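You operate a simulated robot arm through the tools that you are given. There is no shell and no other tool.

Carry out the task below with a simulated two-armed robot. There is one attempt and no reset: what you move stays moved.

JOB
Dry the two tacky tubes that already lie in the dryer.
Fine: latch the door, fan ON, heat LOW till DRY lights; heat OFF; when the dryer dial is back in blue, fan OFF.

The check looks at the end state, three seconds after you hand in, the way a careful person would. Anything else that was tipped, shoved, dropped, spilled or broken makes it a failure.

ROBOT AND FRAMES
Two 6-joint arms with fingered hands on one trunk that stands fixed in place. Base frame: the origin is at the foot of the trunk, x ahead of it, y to its left, z up. Lengths are in m, angles in degrees, forces in N, time in s.
The left shoulder is at [0.05, 0.17, 1.083], the right one opposite. With the tool pointing down near the work surface each hand reaches from about 0.48 to 0.76 m from the base axis, measured 20 degrees to its own side. Payload 3.5 kg a hand.
Tool frame (each hand has its own): the origin (TCP) lies between the finger pads and is the grasp point; the fingertips stand 0.026 m ahead of it; z points along the fingers, y is the line along which they close. The gripper opens to 0.132 m; its body begins 0.073 m behind the TCP. The gripper is a hand of 3 fingers: y runs from the thumb to the fingers, the wrist lies at [0, 0, -0.234] in the tool frame, and closing takes about 1.5 s.
Orientation is told as [roll, pitch, yaw] about the base's x, y, z axes, in that order, counted from this pose: with the fingers straight down and closing along the base's y, the tool's x points along the base's -x, its y along +y and its z along -z.

CONTROLS
- The arms move only by the tool drive_tool. It takes "left_steps", "right_steps" or both (then of equal length, played together; a hand with none holds still); each is one flat list of numbers, 6 for each row, row after row: the shift along the tool's x, y, z in units of 25 mm (1.0 is 25 mm), then the turn, a rotation vector about the tool's x, y, z in units of 6 degrees (1.0 is 6 degrees). In form: [tx, ty, tz, ax, ay, az, tx, ty, tz, ax, ay, az, ...]. A call has 1 to 20 rows; each row shifts and turns the commanded pose from where the row before left it, along the tool's axes as they then stand. "left_fingers" and "right_fingers" are, for a hand that has rows, the closure in counts, from 0 (fully open) to 255 (shut), set as the call begins (left out, the last holds). A call with a number of a shift or a turn outside -1 to 1 is refused whole. Rows are played at 5 a second. More than 0.05 m and 8.6 degrees between two rows, or a gripper value outside its range, and nothing of the call is played. A pose out of reach is approached as far as the arm can. The call stops where the force on the tool passes 40 N (or 10 N more than at its start, if that is more) or the arm is blocked; 0.2 s more then pass. Each finger travels about 0.153 m/s and halts on what it meets, pressing with about 32 N; the grip force reading is that of the motor and also rises with nothing between the fingers. The clock runs only during rows and for 0.2 s after the last one: add rows that do not move to give the fingers time. The reply holds the time, the measured pose of the TCP, the force on the tool along the base axes, the opening and the grip force, in the units named above and with some noise, with the torque about the TCP (base axes, N m) and any sound that the robot's microphone picked up, and new pictures: "pictures" is both (left out), scene, wrist or none (wrist: the cameras of the hands that moved).
- Cameras (640 x 400 px; columns grow to the right, rows downward): "scene" is now at [0.0426, 0.0089, 1.6775]; the picture's right is [0.10, -0.99, 0.00], its down [-0.70, -0.07, -0.71] and it looks along [0.70, 0.07, -0.71] (base axes); focal length 317 px, centre (320, 200). "left" rides on the left gripper at [-0.062, 0.003, -0.092] in its tool frame; the picture's right is [-0.05, -1.00, 0.00], its down [0.83, -0.04, -0.56] and it looks along [0.56, -0.03, 0.83] (tool axes); focal length 230 px, centre (320, 200). "right" rides on the right gripper at [0.062, 0.003, -0.092] in its tool frame; the picture's right is [-0.05, 1.00, 0.00], its down [-0.83, -0.04, -0.55] and it looks along [-0.55, -0.03, 0.83] (tool axes); focal length 230 px, centre (320, 200). There is no depth. A picture from a camera that has moved, and an enlarged one, comes with that camera's place and axes in the base frame and with its lens.
- move_column(by): slides the trunk up (or, below 0, down) by that many m; the arms and the scene camera ride with it, the base frame stays. It gives what a move gives, with no picture.
- hand_shape(shape, hand): the hand has 3 fingers and takes this shape, open, in about a second: jaw (thumb against the fingers, like two jaws); tri (thumb and two fingers); tip (a fingertip pinch); poke (one finger out to press); point (the index stretched); flat (the hand flat); cup (the hand cupped); fist (a fist). The gripper value then closes the fingers along that shape, each until it touches; the sizes above hold for jaw. It gives what a move gives, with no picture.
- head_to(pan, tilt): turns the head with the scene camera to pan (to the left, within 86 degrees either way) and tilt (down, from -29 to 69), counted from straight ahead of the robot. It gives what a move gives, and a new picture of the scene camera.
- inspect(camera, box): a new picture of the part [left, top, right, bottom] of that camera's present view, enlarged. The clock stands still meanwhile.
- finish_job(): hands the job in; it is judged then, once.

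Nothing tells you positions but the pictures and the camera data. Unless the task says otherwise, let go and move clear before handing in.

The tools are called after "Request:" by a JSON object that holds its "method" and its "body". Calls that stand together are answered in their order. drive_tool: Moves the arms, as the interface text tells. Its arguments: {"type":"object","properties":{"left_steps":{"type":"array","items":{"type":"number"}},"left_fingers":{"type":"number"},"right_steps":{"type":"array","items":{"type":"number"}},"right_fingers":{"type":"number"},"pictures":{"type":"string","enum":["both","scene","wrist","none"]}},"required":[]} The other tools are called the same way: move_column (by) moves the trunk up or down; hand_shape (shape, hand) gives the hand a shape; head_to (pan, tilt) turns the head that bears the scene camera; inspect (camera, box) takes an enlarged picture of a part of a camera's view; finish_job () hands the job in.

At the start:

```text
clock: 0.0
left_position: [0.5368, 0.3579, 1.2261]
left_tcp_rot: [0.1, -0.1, 0.0]
left_ft_force: [-0.2, -1.3, 0.3]
left_wrist_torque: [0.02, 0.01, -0.06]
left_opening: 0.1318
left_gripper_force: 0.1
left_shape: jaw
right_position: [0.6287, -0.1934, 1.2255]
right_tcp_rot: [0.0, -0.1, 0.2]
right_ft_force: [-0.8, 0.2, 0.0]
right_wrist_torque: [-0.02, -0.01, 0.0]
right_opening: 0.1317
right_gripper_force: 0.1
right_shape: jaw
trunk travel left (down, up): [-0.698, 0.012]
head pan, tilt (commanded): [5.7, 45.1]
```

scene: 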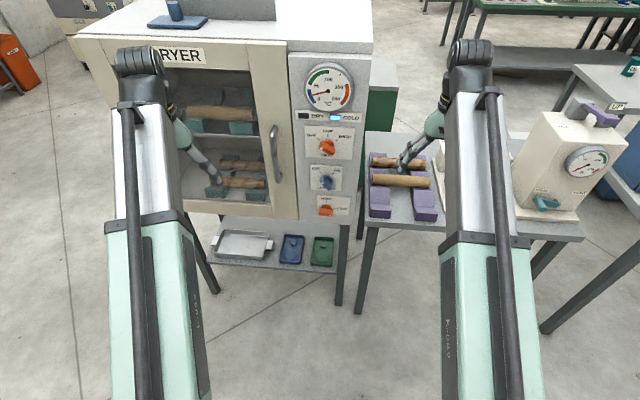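
right: 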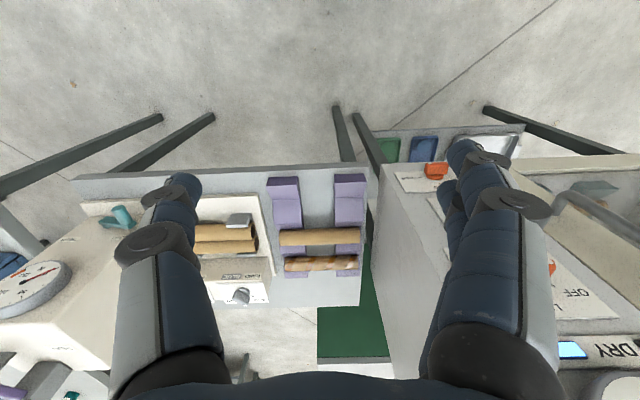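
left: 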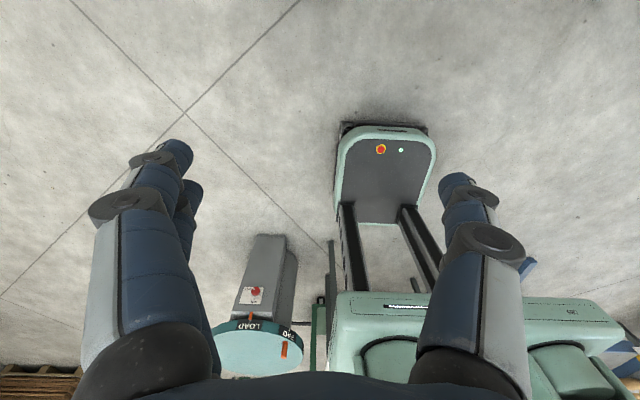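

I see the dryer ahead and to the left, with a glass door, a handle, a dial and three orange/blue knobs on its panel. I'll enlarge the view before I move anything.

Request:
{"method": "inspect", "body": {"camera": "scene", "box": [240, 50, 400, 230]}}

Request:
{"method": "inspect", "body": {"camera": "scene", "box": [70, 0, 390, 230]}}

Request:
{"method": "inspect", "body": {"camera": "right", "box": [360, 120, 640, 400]}}

```text
2.22 times, centred on (320, 140) of scene
camera zoom: at [0.0426, 0.0089, 1.6775], right [0.1, -0.99, 0.0], down [-0.7, -0.07, -0.71], along [0.7, 0.07, -0.71], focal length 705 px, centre (320, 333)
```

zoom: 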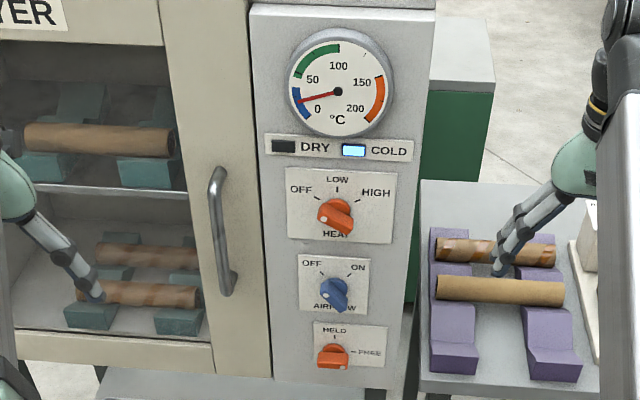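

```text
1.74 times, centred on (230, 115) of scene
camera zoom: at [0.0426, 0.0089, 1.6775], right [0.1, -0.99, 0.0], down [-0.7, -0.07, -0.71], along [0.7, 0.07, -0.71], focal length 552 px, centre (476, 348)
```

zoom: 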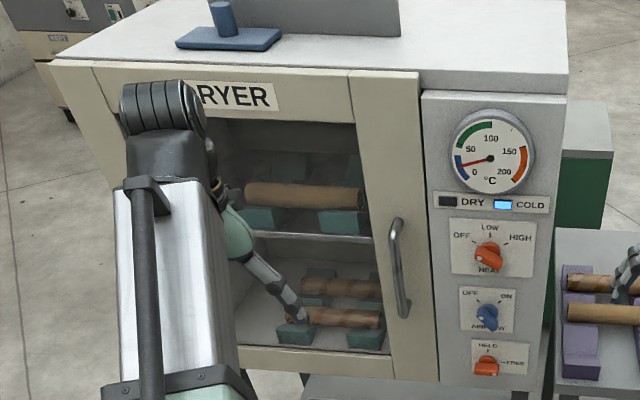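

```text
1.43 times, centred on (500, 260) of right
camera zoom: at [0.5656, -0.1908, 1.3172], right [0.05, 1.0, 0.0], down [0.83, -0.04, 0.56], along [0.56, -0.03, -0.83], focal length 329 px, centre (63, 114)
```

zoom: 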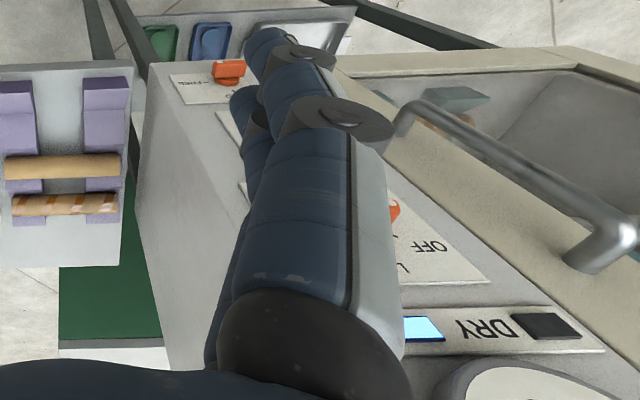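

The panel front seems to stand at about x=0.83, with the knobs near y≈0.065 at z≈1.11, 0.97 and 0.84. I'll check the knob pointers, the dial and the door edge more closely.

Request:
{"method": "inspect", "body": {"camera": "scene", "box": [296, 120, 360, 160]}}

Request:
{"method": "inspect", "body": {"camera": "scene", "box": [296, 160, 360, 220]}}

Request:
{"method": "inspect", "body": {"camera": "scene", "box": [240, 110, 310, 225]}}

Request:
{"method": "inspect", "body": {"camera": "scene", "box": [290, 55, 370, 125]}}

Request:
{"method": "inspect", "body": {"camera": "scene", "box": [230, 20, 330, 80]}}

```text
10.00 times, centred on (328, 140) of scene
camera zoom: at [0.0426, 0.0089, 1.6775], right [0.1, -0.99, 0.0], down [-0.7, -0.07, -0.71], along [0.7, 0.07, -0.71], focal length 3172 px, centre (240, 800)
```

zoom: 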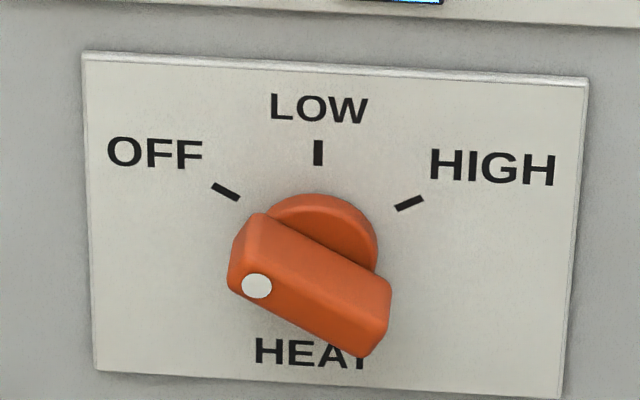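

```text
6.67 times, centred on (328, 190) of scene
camera zoom: at [0.0426, 0.0089, 1.6775], right [0.1, -0.99, 0.0], down [-0.7, -0.07, -0.71], along [0.7, 0.07, -0.71], focal length 2115 px, centre (267, 267)
```

zoom: 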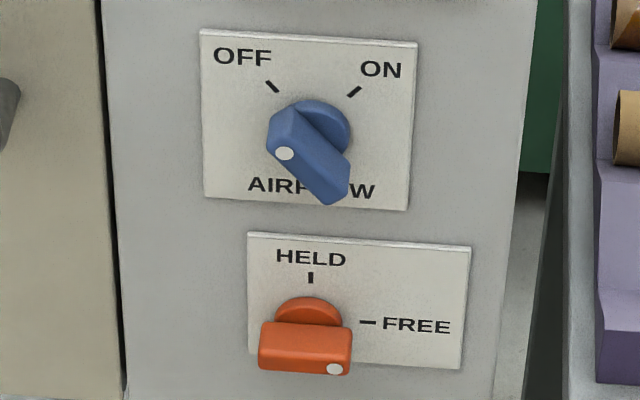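

```text
3.48 times, centred on (275, 168) of scene
camera zoom: at [0.0426, 0.0089, 1.6775], right [0.1, -0.99, 0.0], down [-0.7, -0.07, -0.71], along [0.7, 0.07, -0.71], focal length 1104 px, centre (476, 313)
```

zoom: 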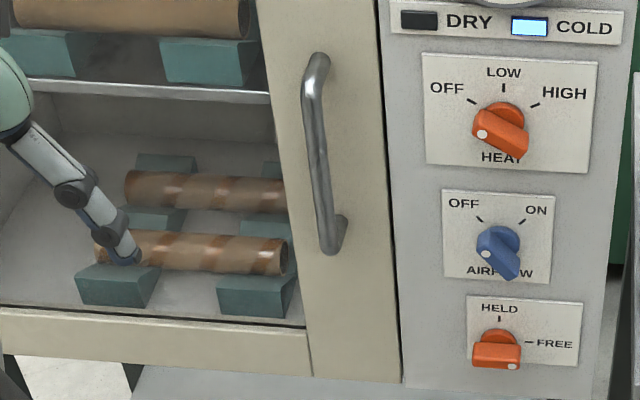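

```text
5.71 times, centred on (330, 90) of scene
camera zoom: at [0.0426, 0.0089, 1.6775], right [0.1, -0.99, 0.0], down [-0.7, -0.07, -0.71], along [0.7, 0.07, -0.71], focal length 1813 px, centre (263, 829)
```

zoom: 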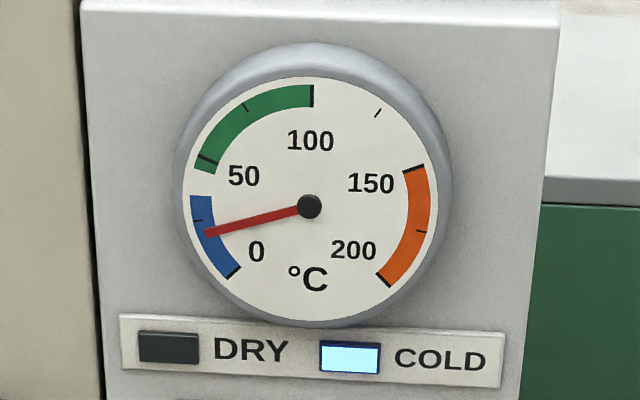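

```text
6.40 times, centred on (280, 50) of scene
camera zoom: at [0.0426, 0.0089, 1.6775], right [0.1, -0.99, 0.0], down [-0.7, -0.07, -0.71], along [0.7, 0.07, -0.71], focal length 2030 px, centre (576, 1160)
```

zoom: 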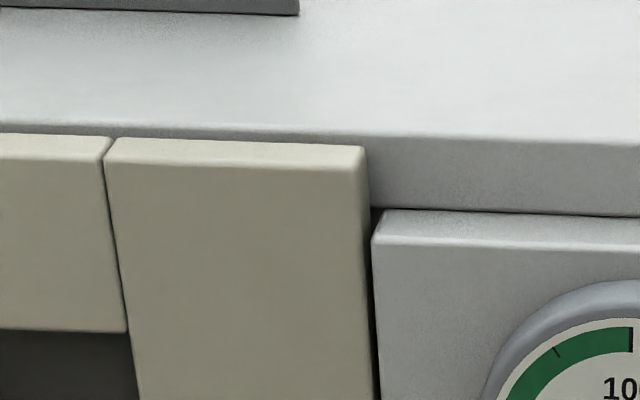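

The white dots show heat at OFF, airflow at OFF and the latch at FREE. The dial is in blue. Next I need to know whether the door is fully shut.

Request:
{"method": "inspect", "body": {"camera": "scene", "box": [70, 20, 190, 95]}}

Request:
{"method": "inspect", "body": {"camera": "scene", "box": [270, 60, 310, 220]}}

Request:
{"method": "inspect", "body": {"camera": "right", "box": [480, 130, 640, 230]}}

Request:
{"method": "inspect", "body": {"camera": "right", "box": [360, 130, 640, 400]}}

```text
5.33 times, centred on (130, 58) of scene
camera zoom: at [0.0426, 0.0089, 1.6775], right [0.1, -0.99, 0.0], down [-0.7, -0.07, -0.71], along [0.7, 0.07, -0.71], focal length 1692 px, centre (1333, 960)
```

zoom: 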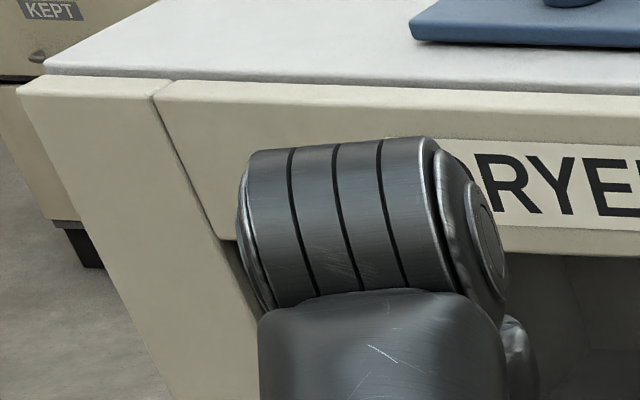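

```text
2.50 times, centred on (290, 140) of scene
camera zoom: at [0.0426, 0.0089, 1.6775], right [0.1, -0.99, 0.0], down [-0.7, -0.07, -0.71], along [0.7, 0.07, -0.71], focal length 793 px, centre (395, 350)
```

zoom: 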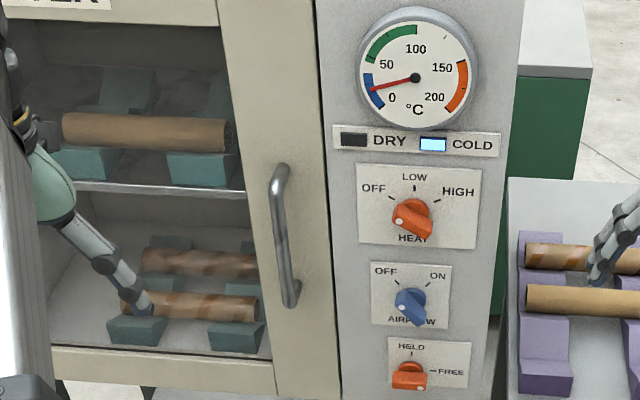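

```text
4.00 times, centred on (560, 180) of right
camera zoom: at [0.5656, -0.1908, 1.3172], right [0.05, 1.0, 0.0], down [0.83, -0.04, 0.56], along [0.56, -0.03, -0.83], focal length 920 px, centre (-640, 280)
```

zoom: 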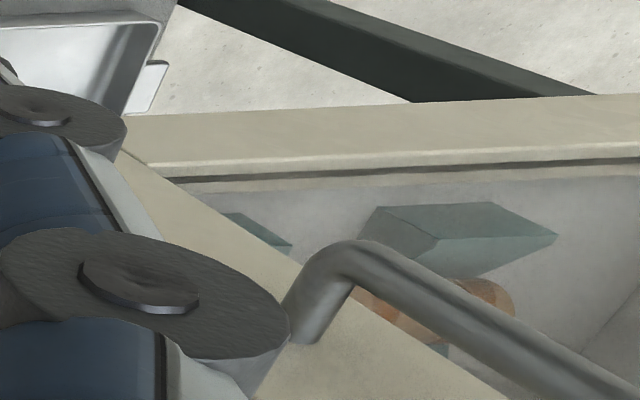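

```text
1.48 times, centred on (500, 265) of right
camera zoom: at [0.5656, -0.1908, 1.3172], right [0.05, 1.0, 0.0], down [0.83, -0.04, 0.56], along [0.56, -0.03, -0.83], focal length 341 px, centre (53, 104)
```

zoom: 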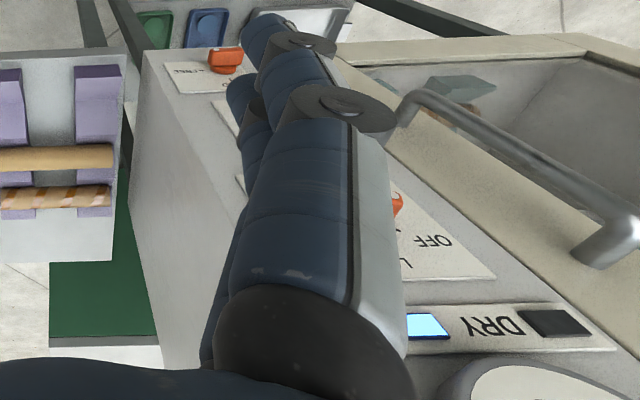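

The door lies flush with the panel and parallel to it, so only the latch knob needs turning. I put the knob axes at y≈0.064, with heat at z≈1.13, airflow at z≈0.993 and latch at z≈0.856, and the knob fronts at x≈0.80. I'll use the left hand, since its camera sits upright above the hand when it points forward. First I'll bring it across with the tool still pointing down.

Request:
{"method": "drive_tool", "body": {"left_steps": [0, -1, 0, 0, 0, 0, 0, -1, 0, 0, 0, 0, 0, -1, 0, 0, 0, 0, 0, -1, 0, 0, 0, 0, 0, -1, 0, 0, 0, 0, 0, -1, 0, 0, 0, 0, 0, -1, 0, 0, 0, 0, 0, -1, 0, 0, 0, 0, 0, -1, 0, 0, 0, 0, 0, -1, 0, 0, 0, 0, 0, -1, 0, 0, 0, 0, 0, -0.75, 0, 0, 0, 0], "pictures": "both"}}

```text
clock: 2.6
left_position: [0.5425, 0.0637, 1.2146]
left_tcp_rot: [0.0, -0.1, 0.1]
left_ft_force: [1.1, 0.5, -0.2]
left_wrist_torque: [0.03, 0.0, -0.02]
left_opening: 0.1321
left_gripper_force: 0.0
left_shape: jaw
left hand out of reach, approached as far as the arm can: row 2, 4, 7
right_position: [0.6285, -0.1948, 1.2257]
right_tcp_rot: [0.0, 0.0, 0.1]
right_ft_force: [0.7, -0.4, 0.5]
right_wrist_torque: [0.0, -0.01, 0.03]
right_opening: 0.1323
right_gripper_force: 0.0
right_shape: jaw
trunk travel left (down, up): [-0.698, 0.012]
head pan, tilt (commanded): [5.7, 45.1]
camera scene: at [0.0426, 0.0087, 1.6775], right [0.1, -0.99, 0.0], down [-0.7, -0.07, -0.71], along [0.7, 0.07, -0.71], focal length 317 px, centre (320, 200)
camera left: at [0.6038, 0.0679, 1.3055], right [0.05, -1.0, 0.0], down [-0.83, -0.04, 0.55], along [-0.55, -0.03, -0.83], focal length 230 px, centre (320, 200)
```

scene: 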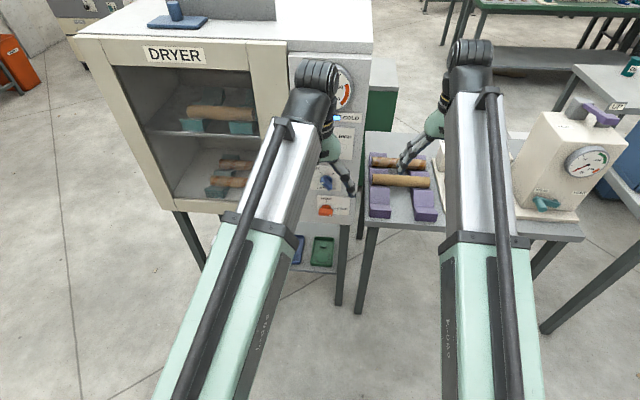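
left: 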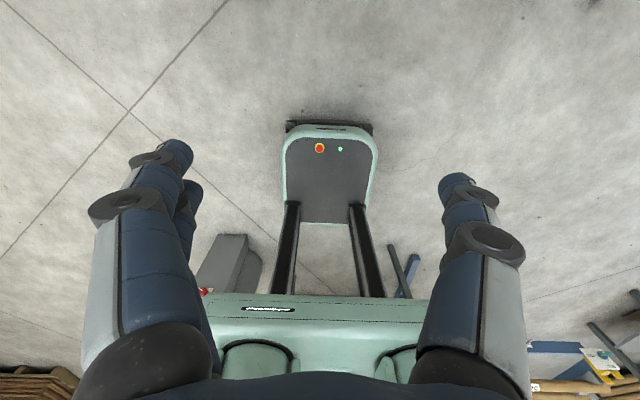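

The left hand is now at y≈0.064 with the tool down. I'll pitch it forward while moving ahead and down, to stop about 0.07 m short of the knob fronts.

Request:
{"method": "drive_tool", "body": {"left_steps": [-0.44, 0, 0.44, 0, -1, 0, -0.392, 0, 0.484, 0, -1, 0, -0.339, 0, 0.522, 0, -1, 0, -0.282, 0, 0.554, 0, -1, 0, -0.223, 0, 0.581, 0, -1, 0, -0.161, 0, 0.601, 0, -1, 0, -0.097, 0, 0.615, 0, -1, 0, -0.033, 0, 0.621, 0, -1, 0], "pictures": "both"}}

```text
clock: 4.4
left_position: [0.6291, 0.0648, 1.1271]
left_tcp_rot: [0.0, -48.2, -0.1]
left_ft_force: [-0.9, 0.5, 0.9]
left_wrist_torque: [-0.01, 0.0, -0.01]
left_opening: 0.132
left_gripper_force: 0.1
left_shape: jaw
right_position: [0.6291, -0.1948, 1.2254]
right_tcp_rot: [0.0, -0.1, 0.0]
right_ft_force: [-0.6, 0.7, -0.5]
right_wrist_torque: [0.02, 0.0, -0.02]
right_opening: 0.1319
right_gripper_force: 0.0
right_shape: jaw
trunk travel left (down, up): [-0.698, 0.012]
head pan, tilt (commanded): [5.7, 45.1]
camera scene: at [0.0427, 0.0089, 1.6775], right [0.1, -0.99, 0.0], down [-0.71, -0.07, -0.71], along [0.7, 0.07, -0.71], focal length 317 px, centre (320, 200)
camera left: at [0.6022, 0.0691, 1.2346], right [0.03, -1.0, 0.04], down [-0.97, -0.04, -0.25], along [0.25, -0.03, -0.97], focal length 230 px, centre (320, 200)
```

scene: 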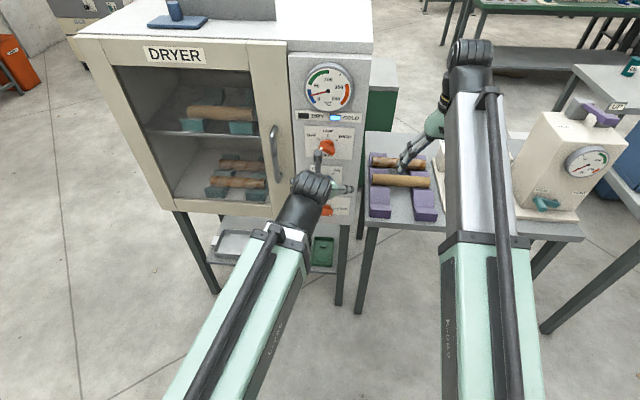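
left: 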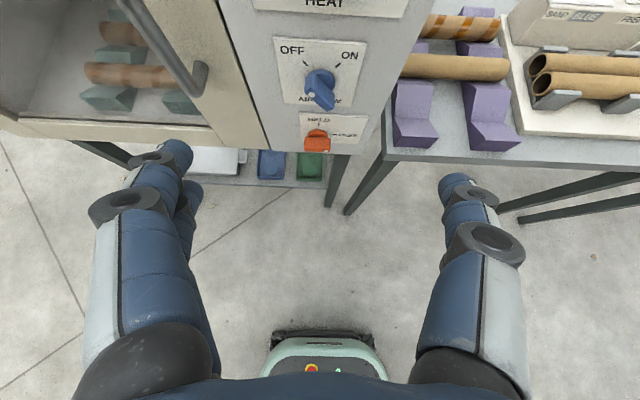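

The pitch is working, and the left camera now sees the panel right way up. I'll finish the pitch.

Request:
{"method": "drive_tool", "body": {"left_steps": [0.033, 0, 0.621, 0, -1, 0, 0.097, 0, 0.615, 0, -1, 0, 0.161, 0, 0.601, 0, -1, 0, 0.223, 0, 0.581, 0, -1, 0, 0.282, 0, 0.554, 0, -1, 0, 0.339, 0, 0.522, 0, -1, 0, 0.392, 0, 0.484, 0, -1, 0], "pictures": "both"}}

```text
clock: 6.0
left_position: [0.698, 0.0629, 1.084]
left_tcp_rot: [0.6, -77.5, -0.6]
left_ft_force: [-0.2, -0.3, 0.3]
left_wrist_torque: [-0.01, -0.02, 0.0]
left_opening: 0.1321
left_gripper_force: 0.1
left_shape: jaw
left hand out of reach, approached as far as the arm can: row 1, 2, 5, 6, 7
right_position: [0.6282, -0.1946, 1.2246]
right_tcp_rot: [-0.1, -0.1, 0.2]
right_ft_force: [-0.2, 0.2, -0.3]
right_wrist_torque: [-0.02, -0.02, 0.02]
right_opening: 0.1319
right_gripper_force: 0.0
right_shape: jaw
trunk travel left (down, up): [-0.698, 0.012]
head pan, tilt (commanded): [5.7, 45.1]
camera scene: at [0.0427, 0.0089, 1.6775], right [0.1, -0.99, 0.0], down [-0.71, -0.07, -0.71], along [0.7, 0.07, -0.71], focal length 317 px, centre (320, 200)
camera left: at [0.6215, 0.0667, 1.163], right [0.01, -1.0, 0.05], down [-0.72, -0.04, -0.69], along [0.69, -0.03, -0.72], focal length 230 px, centre (320, 200)
```

scene: 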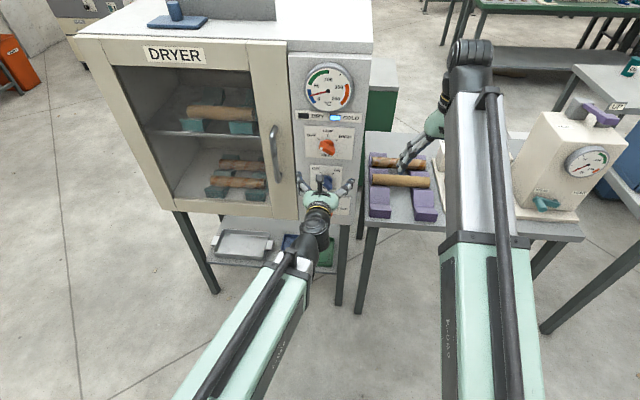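
left: 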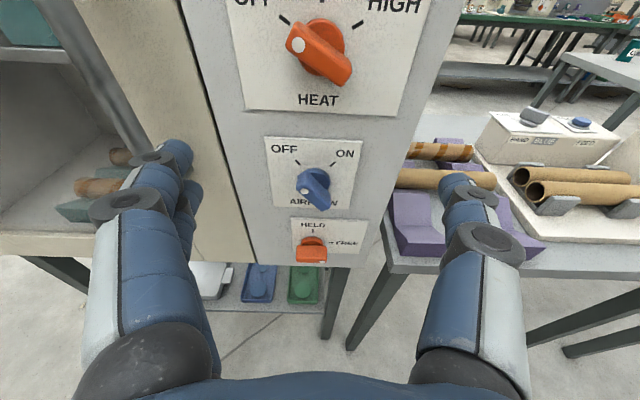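

The hand stopped at a pitch of -77.5°, a little short. I'll add still rows to see whether it settles, and shape the fingers to a smaller opening.

Request:
{"method": "drive_tool", "body": {"left_steps": [0, 0, 0, 0, 0, 0, 0, 0, 0, 0, 0, 0, 0, 0, 0, 0, 0, 0, 0, 0, 0, 0, 0, 0, 0, 0, 0, 0, 0, 0], "left_fingers": 110, "pictures": "wrist"}}

```text
clock: 7.2
left_position: [0.6975, 0.0621, 1.0842]
left_tcp_rot: [0.7, -77.6, -0.7]
left_ft_force: [0.8, -0.5, 0.7]
left_wrist_torque: [0.0, -0.02, 0.0]
left_opening: 0.0761
left_gripper_force: 0.1
left_shape: jaw
right_position: [0.6281, -0.1935, 1.2247]
right_tcp_rot: [0.0, -0.1, 0.1]
right_ft_force: [0.0, -0.3, 0.8]
right_wrist_torque: [0.04, 0.04, 0.02]
right_opening: 0.1316
right_gripper_force: 0.1
right_shape: jaw
trunk travel left (down, up): [-0.698, 0.012]
head pan, tilt (commanded): [5.7, 45.1]
camera left: at [0.6215, 0.0667, 1.1632], right [0.01, -1.0, 0.05], down [-0.72, -0.04, -0.69], along [0.69, -0.03, -0.72], focal length 230 px, centre (320, 200)
```

left: 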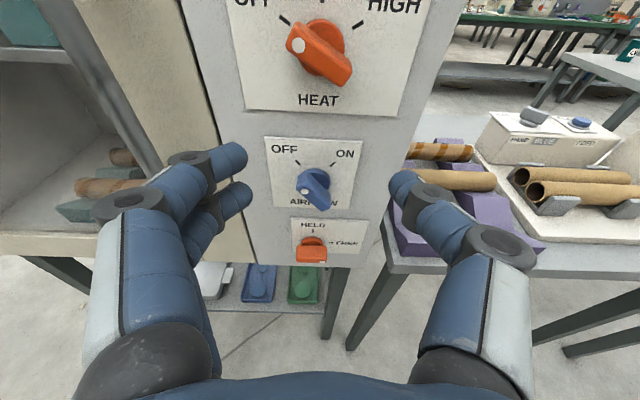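

The airflow knob comes out at z≈0.992 from both cameras, with y≈0.065. I'll lower the hand to latch height, staying back at x≈0.70, and level the pitch.

Request:
{"method": "drive_tool", "body": {"left_steps": [0.977, 0, 0.215, 0, 0, 0, 0.977, 0, 0.215, 0, 0, 0, 0.977, 0, 0.215, 0, 0, 0, 0.977, 0, 0.215, 0, 0, 0, 0.977, 0, 0.215, 0, 0, 0, 0.977, 0, 0.215, 0, 0, 0, 0.977, 0, 0.215, 0, -1, 0, 0.994, 0, 0.111, 0, -1, 0, 0.8, 0, 0, 0, 0, 0], "pictures": "both"}}

```text
clock: 9.2
left_position: [0.7238, 0.0814, 1.0037]
left_tcp_rot: [-1.4, -72.8, -4.4]
left_ft_force: [-1.0, -0.4, -0.3]
left_wrist_torque: [0.03, 0.0, 0.0]
left_opening: 0.0755
left_gripper_force: 0.2
left_shape: jaw
left hand out of reach, approached as far as the arm can: row 1, 2, 3, 4, 5, 6, 7, 8, 9
right_position: [0.628, -0.1942, 1.2256]
right_tcp_rot: [0.0, -0.1, 0.1]
right_ft_force: [-0.3, 0.0, -0.2]
right_wrist_torque: [-0.05, -0.02, 0.01]
right_opening: 0.1319
right_gripper_force: 0.1
right_shape: jaw
trunk travel left (down, up): [-0.698, 0.012]
head pan, tilt (commanded): [5.7, 45.1]
camera scene: at [0.0428, 0.0092, 1.6775], right [0.1, -0.99, 0.0], down [-0.71, -0.07, -0.71], along [0.7, 0.07, -0.71], focal length 317 px, centre (320, 200)
camera left: at [0.6558, 0.0938, 1.0894], right [-0.08, -0.99, 0.06], down [-0.78, 0.03, -0.63], along [0.62, -0.1, -0.78], focal length 230 px, centre (320, 200)
```

scene: 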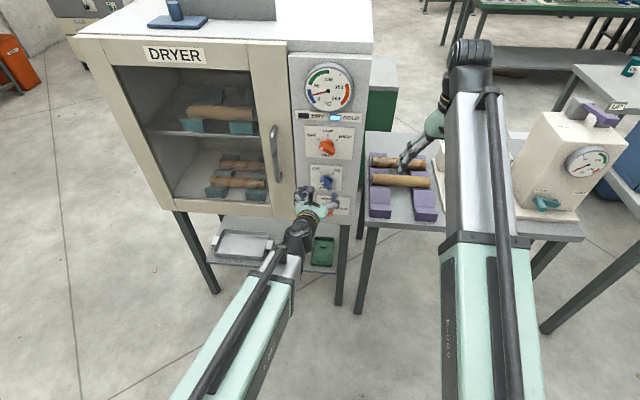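
left: 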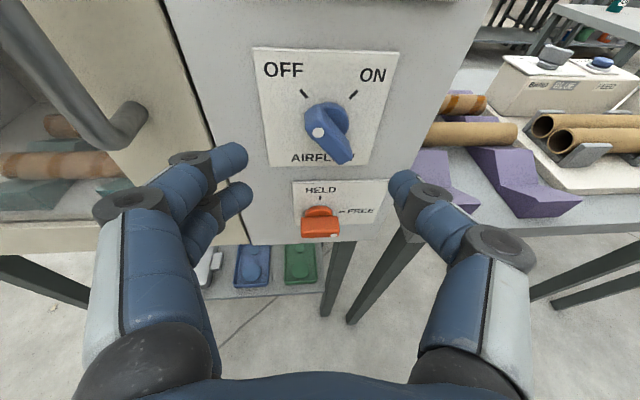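

The arm hits a limit when the hand points forward low relative to the shoulder. I'll raise the left hand relative to the trunk and then lower the trunk, so the forearm slopes up.

Request:
{"method": "drive_tool", "body": {"left_steps": [-0.955, 0, -0.5, 0, 0, 0, -0.955, 0, -0.5, 0, 0, 0, -0.955, 0, -0.296, 0, 0, 0, -0.955, 0, -0.296, 0, 0, 0, -0.955, 0, -0.296, 0, 0, 0, -0.955, 0, -0.296, 0, 0, 0, -0.955, 0, -0.296, 0, 0, 0, -0.955, 0, -0.296, 0, 0, 0], "pictures": "scene"}}

```text
clock: 11.0
left_position: [0.7132, 0.0882, 1.2053]
left_tcp_rot: [-1.2, -73.3, -4.3]
left_ft_force: [-0.1, 0.3, 0.7]
left_wrist_torque: [0.06, 0.01, -0.02]
left_opening: 0.0755
left_gripper_force: 0.1
left_shape: jaw
right_position: [0.6278, -0.1939, 1.2251]
right_tcp_rot: [-0.1, 0.0, 0.1]
right_ft_force: [0.6, -0.3, 0.0]
right_wrist_torque: [-0.01, -0.01, 0.02]
right_opening: 0.1322
right_gripper_force: 0.1
right_shape: jaw
trunk travel left (down, up): [-0.698, 0.012]
head pan, tilt (commanded): [5.7, 45.1]
camera scene: at [0.0425, 0.0088, 1.6775], right [0.1, -0.99, 0.0], down [-0.7, -0.07, -0.71], along [0.7, 0.07, -0.71], focal length 317 px, centre (320, 200)
```

scene: 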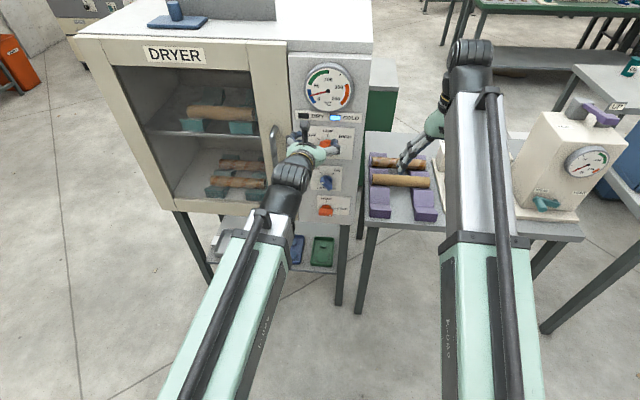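

The hand is at z≈1.205 and clear of everything. I'll lower the trunk in stages, since the space below both hands is free.

Request:
{"method": "move_column", "body": {"by": -0.17}}

Request:
{"method": "head_to", "body": {"pan": 5.7, "tilt": 38}}

```text
clock: 12.9
left_position: [0.713, 0.0884, 1.0349]
left_tcp_rot: [-1.3, -73.3, -4.2]
left_ft_force: [-0.2, 0.6, -0.1]
left_wrist_torque: [-0.01, 0.03, 0.01]
left_opening: 0.0752
left_gripper_force: 0.1
left_shape: jaw
right_position: [0.6282, -0.1946, 1.0567]
right_tcp_rot: [0.1, -0.1, 0.1]
right_ft_force: [0.1, 0.1, -0.2]
right_wrist_torque: [0.03, 0.02, -0.01]
right_opening: 0.132
right_gripper_force: 0.1
right_shape: jaw
trunk travel left (down, up): [-0.528, 0.182]
head pan, tilt (commanded): [5.7, 45.1]
```

```text
clock: 13.6
left_position: [0.7136, 0.0888, 1.0355]
left_tcp_rot: [-1.3, -73.3, -4.2]
left_ft_force: [-0.1, -0.1, 0.4]
left_wrist_torque: [-0.04, 0.01, 0.01]
left_opening: 0.0754
left_gripper_force: 0.1
left_shape: jaw
right_position: [0.6287, -0.1936, 1.0551]
right_tcp_rot: [0.0, -0.2, 0.2]
right_ft_force: [-0.2, -0.4, -0.4]
right_wrist_torque: [-0.03, 0.0, 0.0]
right_opening: 0.1319
right_gripper_force: 0.1
right_shape: jaw
trunk travel left (down, up): [-0.528, 0.182]
head pan, tilt (commanded): [5.7, 38.0]
camera scene: at [0.0477, 0.0093, 1.5179], right [0.1, -0.99, 0.0], down [-0.61, -0.06, -0.79], along [0.78, 0.08, -0.62], focal length 317 px, centre (320, 200)
```

scene: 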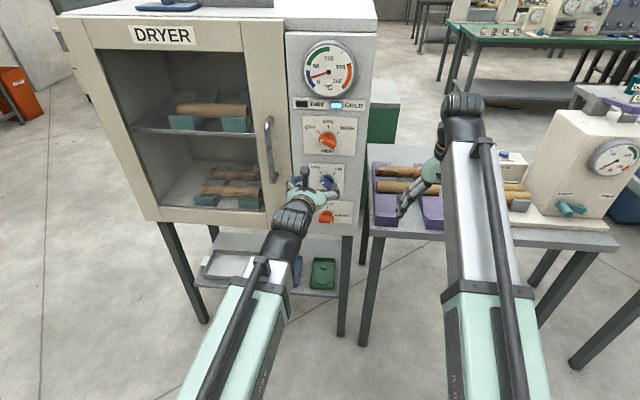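

There is still good clearance below, so I'll lower the trunk a bit more, until the left hand is near latch height.

Request:
{"method": "move_column", "body": {"by": -0.16}}

Request:
{"method": "head_to", "body": {"pan": 5.7, "tilt": 30}}

```text
clock: 15.4
left_position: [0.7127, 0.0893, 0.8763]
left_tcp_rot: [-1.2, -73.3, -4.2]
left_ft_force: [-0.2, -0.1, 0.6]
left_wrist_torque: [0.0, -0.01, 0.0]
left_opening: 0.0755
left_gripper_force: 0.0
left_shape: jaw
right_position: [0.6288, -0.1937, 0.8948]
right_tcp_rot: [0.0, -0.2, 0.2]
right_ft_force: [-0.1, 0.3, -0.4]
right_wrist_torque: [-0.02, 0.0, 0.02]
right_opening: 0.132
right_gripper_force: 0.1
right_shape: jaw
trunk travel left (down, up): [-0.368, 0.342]
head pan, tilt (commanded): [5.7, 38.0]
```

```text
clock: 16.1
left_position: [0.7127, 0.088, 0.8756]
left_tcp_rot: [-1.3, -73.3, -4.1]
left_ft_force: [-0.5, 0.2, -0.2]
left_wrist_torque: [0.03, -0.01, 0.02]
left_opening: 0.0754
left_gripper_force: 0.0
left_shape: jaw
right_position: [0.628, -0.194, 0.8947]
right_tcp_rot: [0.0, -0.1, 0.1]
right_ft_force: [-0.7, -0.2, 0.3]
right_wrist_torque: [0.01, 0.01, -0.02]
right_opening: 0.1321
right_gripper_force: 0.1
right_shape: jaw
trunk travel left (down, up): [-0.368, 0.342]
head pan, tilt (commanded): [5.7, 30.0]
camera scene: at [0.0518, 0.0097, 1.3702], right [0.1, -0.99, 0.0], down [-0.5, -0.05, -0.87], along [0.86, 0.09, -0.5], focal length 317 px, centre (320, 200)
```

scene: 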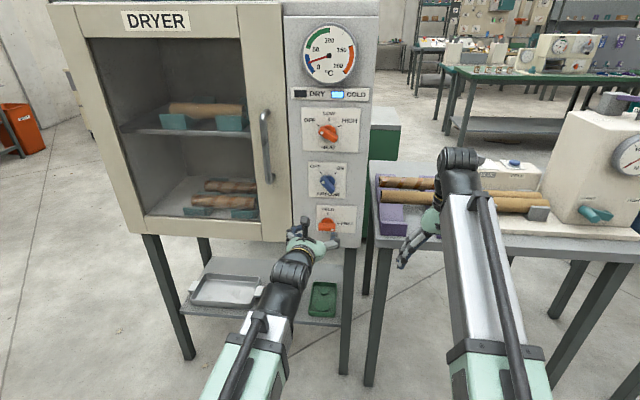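

The camera now looks almost straight at the panel. I'll level the hand to a -90° pitch, take out the small yaw and move it to y≈0.065.

Request:
{"method": "drive_tool", "body": {"left_steps": [0, 0, 0, 0, -1, 0, 0, 0, 0, 0, -1, 0, 0, 0, 0, 0, -0.78, 0, 0, 0, 0, -0.88, 0, 0, 0, -0.92, 0, 0, 0, 0], "pictures": "both"}}

```text
clock: 17.3
left_position: [0.7132, 0.0682, 0.889]
left_tcp_rot: [-26.4, -89.4, 26.2]
left_ft_force: [0.5, 0.5, 0.9]
left_wrist_torque: [-0.01, -0.03, -0.01]
left_opening: 0.0753
left_gripper_force: 0.2
left_shape: jaw
left hand out of reach, approached as far as the arm can: row 4
right_position: [0.6286, -0.1948, 0.8945]
right_tcp_rot: [0.0, -0.1, 0.1]
right_ft_force: [-0.2, -0.9, 0.7]
right_wrist_torque: [-0.01, -0.02, 0.0]
right_opening: 0.1316
right_gripper_force: 0.1
right_shape: jaw
trunk travel left (down, up): [-0.368, 0.342]
head pan, tilt (commanded): [5.7, 30.0]
camera scene: at [0.0518, 0.0097, 1.3703], right [0.1, -0.99, 0.0], down [-0.5, -0.05, -0.87], along [0.86, 0.09, -0.5], focal length 317 px, centre (320, 200)
camera left: at [0.6213, 0.0728, 0.9518], right [0.0, -1.0, 0.06], down [-0.56, -0.04, -0.82], along [0.83, -0.04, -0.56], focal length 230 px, centre (320, 200)
```

scene: 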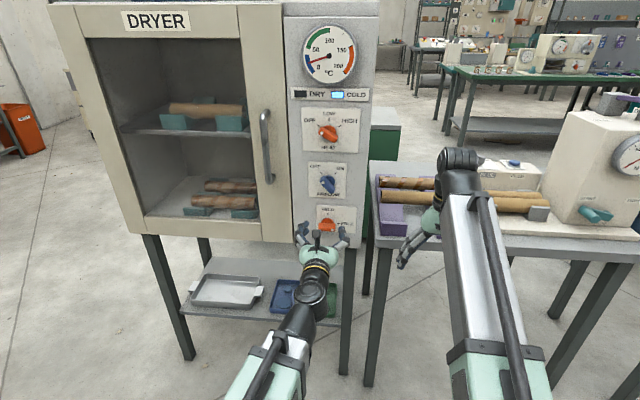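
left: 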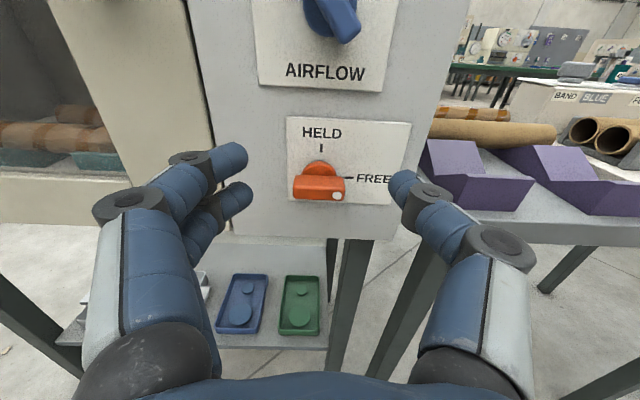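

The hand is level now. I'll enlarge both views to fix the latch knob's axis before rolling the hand.

Request:
{"method": "inspect", "body": {"camera": "scene", "box": [290, 195, 370, 245]}}

Request:
{"method": "inspect", "body": {"camera": "left", "box": [260, 100, 420, 220]}}

Request:
{"method": "inspect", "body": {"camera": "scene", "box": [285, 70, 385, 250]}}

```text
8.00 times, centred on (330, 220) of scene
camera zoom: at [0.0518, 0.0097, 1.3703], right [0.1, -0.99, 0.0], down [-0.5, -0.05, -0.87], along [0.86, 0.09, -0.5], focal length 2538 px, centre (240, 40)
```

zoom: 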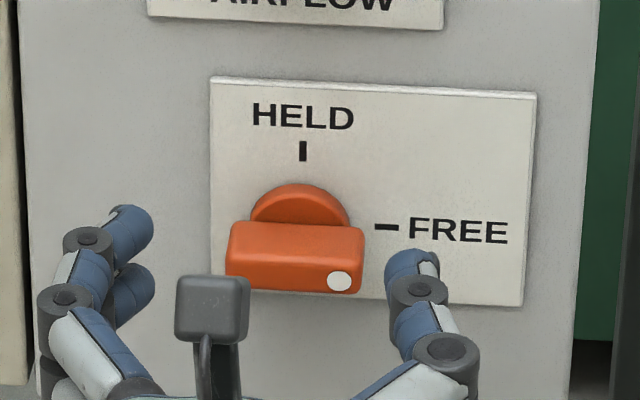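

```text
3.33 times, centred on (340, 160) of left
camera zoom: at [0.6213, 0.0728, 0.9518], right [0.0, -1.0, 0.06], down [-0.56, -0.04, -0.82], along [0.83, -0.04, -0.56], focal length 767 px, centre (253, 333)
```

zoom: 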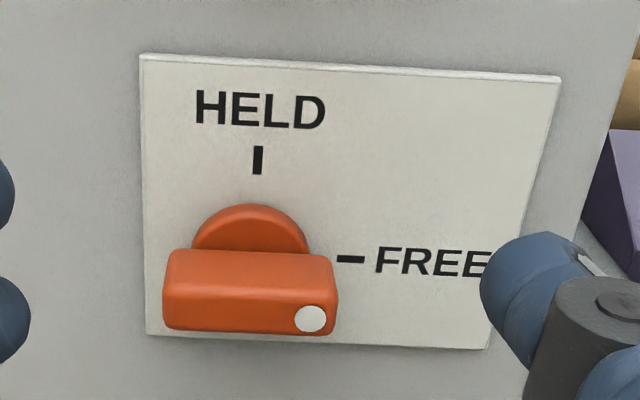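

```text
2.22 times, centred on (335, 160) of scene
camera zoom: at [0.0518, 0.0097, 1.3703], right [0.1, -0.99, 0.0], down [-0.5, -0.05, -0.87], along [0.86, 0.09, -0.5], focal length 705 px, centre (287, 289)
```

zoom: 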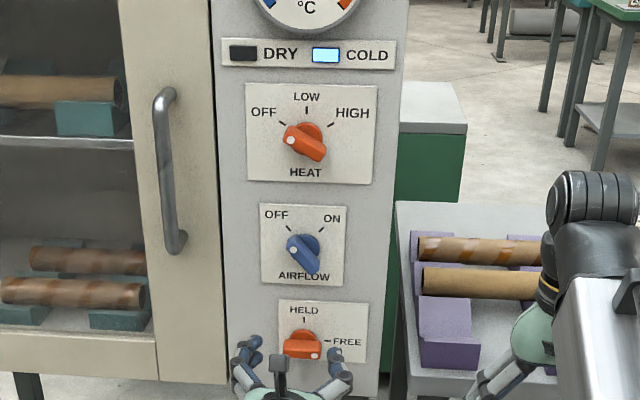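

The latch axis comes out at y≈0.064, z≈0.8435, with the bar front at x≈0.793 and the bar lying horizontal. I'll lower to that height and roll the hand +90°, so the fingers close vertically on the bar.

Request:
{"method": "drive_tool", "body": {"left_steps": [0.91, -0.17, 0, 0, 0, 0, 0.91, 0, 0, 0, 0, 0, 0, 0, 0, 0, 0, 1, 0, 0, 0, 0, 0, 1, 0, 0, 0, 0, 0, 1, 0, 0, 0, 0, 0, 1, 0, 0, 0, 0, 0, 1, 0, 0, 0, 0, 0, 1, 0, 0, 0, 0, 0, 1, 0, 0, 0, 0, 0, 1, 0, 0, 0, 0, 0, 1, 0, 0, 0, 0, 0, 1, 0, 0, 0, 0, 0, 1, 0, 0, 0, 0, 0, 1, 0, 0, 0, 0, 0, 1, 0, 0, 0, 0, 0, 1, 0, 0, 0, 0, 0, 1], "pictures": "both"}}

```text
clock: 20.9
left_position: [0.7141, 0.0673, 0.8798]
left_tcp_rot: [89.9, -0.2, -90.1]
left_ft_force: [0.4, 0.1, -0.6]
left_wrist_torque: [-0.02, 0.01, -0.01]
left_opening: 0.0754
left_gripper_force: 0.0
left_shape: jaw
left hand out of reach, approached as far as the arm can: row 1, 2
right_position: [0.6287, -0.1932, 0.8962]
right_tcp_rot: [0.0, 0.0, 0.1]
right_ft_force: [-0.4, 0.0, 0.8]
right_wrist_torque: [0.01, 0.02, 0.01]
right_opening: 0.132
right_gripper_force: 0.0
right_shape: jaw
trunk travel left (down, up): [-0.368, 0.342]
head pan, tilt (commanded): [5.7, 30.0]
camera scene: at [0.0518, 0.0097, 1.3703], right [0.1, -0.99, 0.0], down [-0.5, -0.05, -0.87], along [0.86, 0.09, -0.5], focal length 317 px, centre (320, 200)
camera left: at [0.6218, 0.0075, 0.8839], right [0.0, -0.06, -1.0], down [-0.55, 0.83, -0.05], along [0.83, 0.55, -0.03], focal length 230 px, centre (320, 200)
```

scene: 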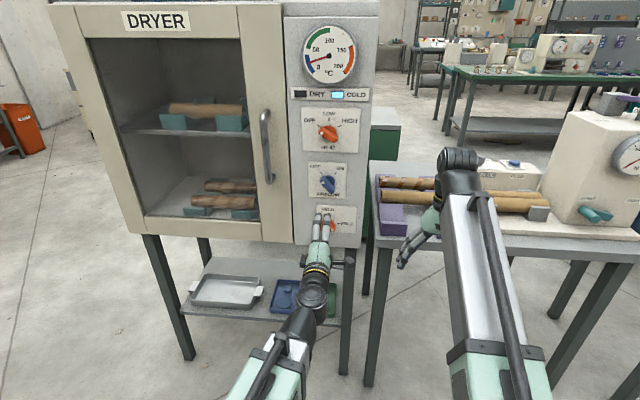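
left: 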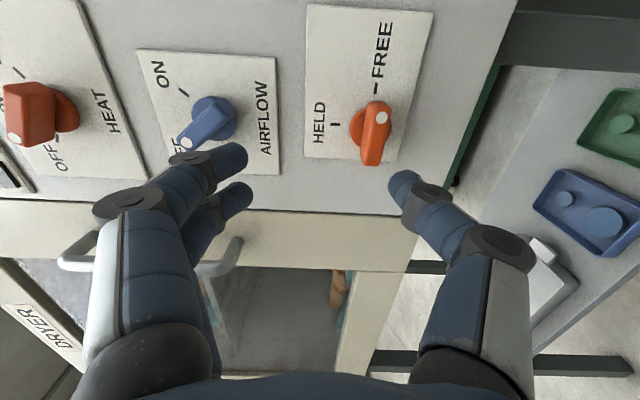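

The hand now points straight ahead with the fingers stacked vertically, but the arm couldn't go lower at this trunk height. I'll raise it 0.0625 m relative to the trunk and then drop the trunk 0.10 m.

Request:
{"method": "drive_tool", "body": {"left_steps": [-0.13, 1, 0, 0, 0, 0, 0, 1, 0, 0, 0, 0, 0, 0.5, 0, 0, 0, 0], "pictures": "none"}}

Request:
{"method": "move_column", "body": {"by": -0.1}}

Request:
{"method": "head_to", "body": {"pan": 5.7, "tilt": 24}}

```text
clock: 21.7
left_position: [0.713, 0.0671, 0.9425]
left_tcp_rot: [90.0, -0.5, -90.4]
left_ft_force: [0.8, -0.3, 0.4]
left_wrist_torque: [0.0, 0.03, 0.02]
left_opening: 0.0756
left_gripper_force: 0.0
left_shape: jaw
right_position: [0.6285, -0.1935, 0.8955]
right_tcp_rot: [0.0, -0.1, 0.1]
right_ft_force: [-0.1, 0.2, -0.1]
right_wrist_torque: [-0.03, 0.0, -0.04]
right_opening: 0.132
right_gripper_force: 0.1
right_shape: jaw
trunk travel left (down, up): [-0.368, 0.342]
head pan, tilt (commanded): [5.7, 30.0]
```

```text
clock: 23.1
left_position: [0.7147, 0.0657, 0.8411]
left_tcp_rot: [90.0, -0.4, -90.2]
left_ft_force: [-0.2, 0.0, 0.4]
left_wrist_torque: [0.0, -0.01, 0.03]
left_opening: 0.0753
left_gripper_force: 0.1
left_shape: jaw
right_position: [0.6288, -0.1947, 0.7956]
right_tcp_rot: [0.0, -0.1, 0.1]
right_ft_force: [-0.4, -0.1, 0.1]
right_wrist_torque: [0.02, -0.02, -0.02]
right_opening: 0.1319
right_gripper_force: 0.1
right_shape: jaw
trunk travel left (down, up): [-0.268, 0.442]
head pan, tilt (commanded): [5.7, 30.0]
```

```text
clock: 23.7
left_position: [0.7129, 0.0662, 0.8407]
left_tcp_rot: [90.1, -0.4, -90.2]
left_ft_force: [-0.6, 0.4, 0.5]
left_wrist_torque: [0.03, 0.01, 0.0]
left_opening: 0.0752
left_gripper_force: 0.1
left_shape: jaw
right_position: [0.6295, -0.1942, 0.7957]
right_tcp_rot: [0.0, -0.1, 0.1]
right_ft_force: [-0.5, -0.7, -0.8]
right_wrist_torque: [0.01, -0.02, 0.0]
right_opening: 0.1319
right_gripper_force: 0.1
right_shape: jaw
trunk travel left (down, up): [-0.268, 0.442]
head pan, tilt (commanded): [5.7, 24.0]
camera scene: at [0.0537, 0.0099, 1.2798], right [0.1, -0.99, 0.0], down [-0.41, -0.04, -0.91], along [0.91, 0.09, -0.41], focal length 317 px, centre (320, 200)
```

scene: 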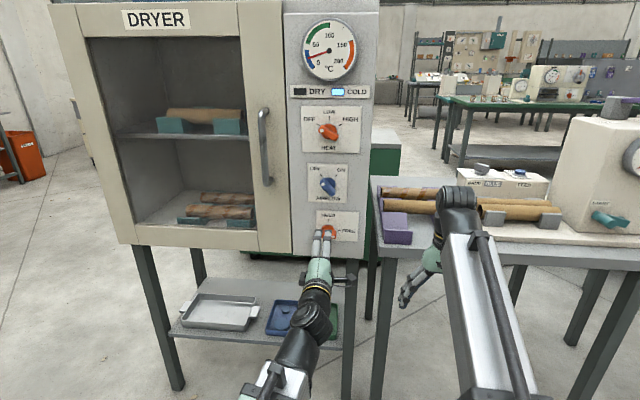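

The hand is level with the latch knob. I'll move ahead to x≈0.783 with the fingers open around the bar, then look.

Request:
{"method": "drive_tool", "body": {"left_steps": [-0.08, 0.11, 0.7, 0, 0, 0, 0, 0, 0.7, 0, 0, 0, 0, 0, 0.7, 0, 0, 0, 0, 0, 0.5, 0, 0, 0], "pictures": "both"}}

Request:
{"method": "inspect", "body": {"camera": "scene", "box": [290, 195, 370, 255]}}

Request:
{"method": "inspect", "body": {"camera": "left", "box": [180, 70, 500, 270]}}

```text
clock: 24.7
left_position: [0.78, 0.0647, 0.8424]
left_tcp_rot: [90.0, -0.5, -90.2]
left_ft_force: [-1.0, -0.2, 0.9]
left_wrist_torque: [0.01, 0.05, 0.01]
left_opening: 0.0752
left_gripper_force: 0.0
left_shape: jaw
right_position: [0.6287, -0.1939, 0.7954]
right_tcp_rot: [-0.1, 0.0, 0.1]
right_ft_force: [-0.8, 0.4, 0.1]
right_wrist_torque: [0.03, -0.01, 0.02]
right_opening: 0.1319
right_gripper_force: 0.0
right_shape: jaw
trunk travel left (down, up): [-0.268, 0.442]
head pan, tilt (commanded): [5.7, 24.0]
camera scene: at [0.0537, 0.0099, 1.2799], right [0.1, -0.99, 0.0], down [-0.4, -0.04, -0.91], along [0.91, 0.09, -0.41], focal length 317 px, centre (320, 200)
camera left: at [0.6876, 0.0041, 0.8469], right [0.0, -0.06, -1.0], down [-0.55, 0.83, -0.05], along [0.83, 0.55, -0.03], focal length 230 px, centre (320, 200)
```

scene: 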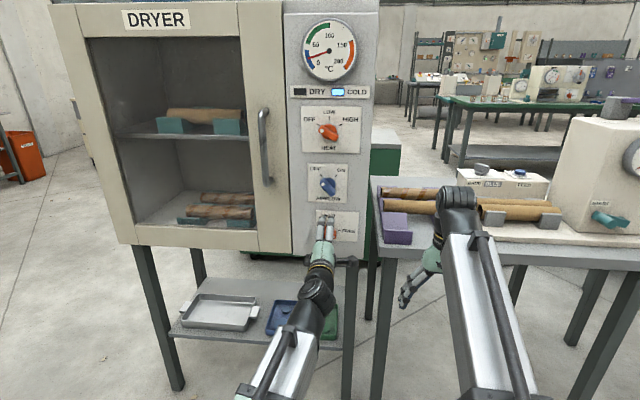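
left: 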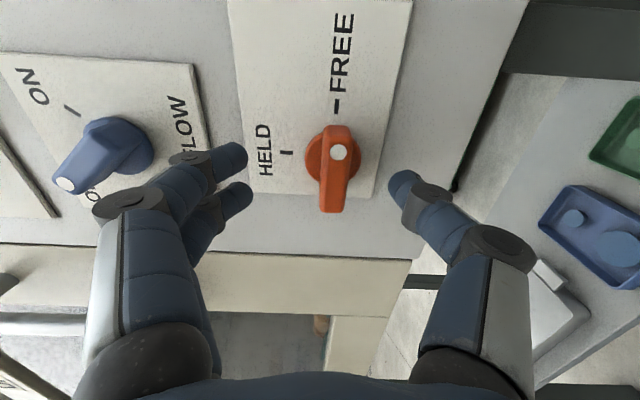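

```text
6.67 times, centred on (330, 225) of scene
camera zoom: at [0.0537, 0.0099, 1.2799], right [0.1, -0.99, 0.0], down [-0.4, -0.04, -0.91], along [0.91, 0.09, -0.41], focal length 2115 px, centre (253, 33)
```

zoom: 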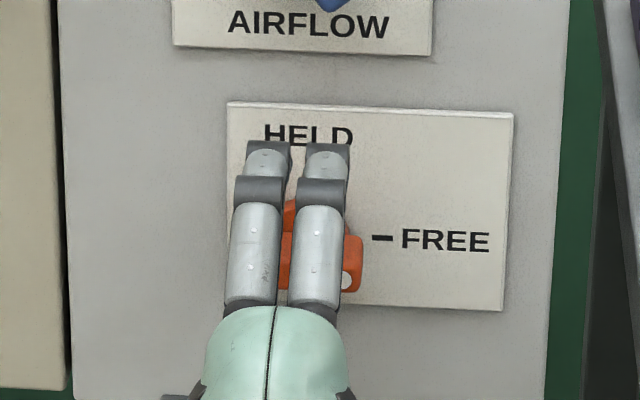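

```text
2.00 times, centred on (340, 170) of left
camera zoom: at [0.6876, 0.0041, 0.8469], right [0.0, -0.06, -1.0], down [-0.55, 0.83, -0.05], along [0.83, 0.55, -0.03], focal length 460 px, centre (280, 260)
```

zoom: 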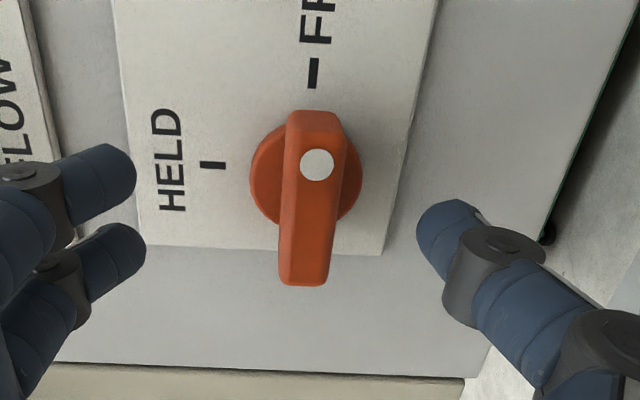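

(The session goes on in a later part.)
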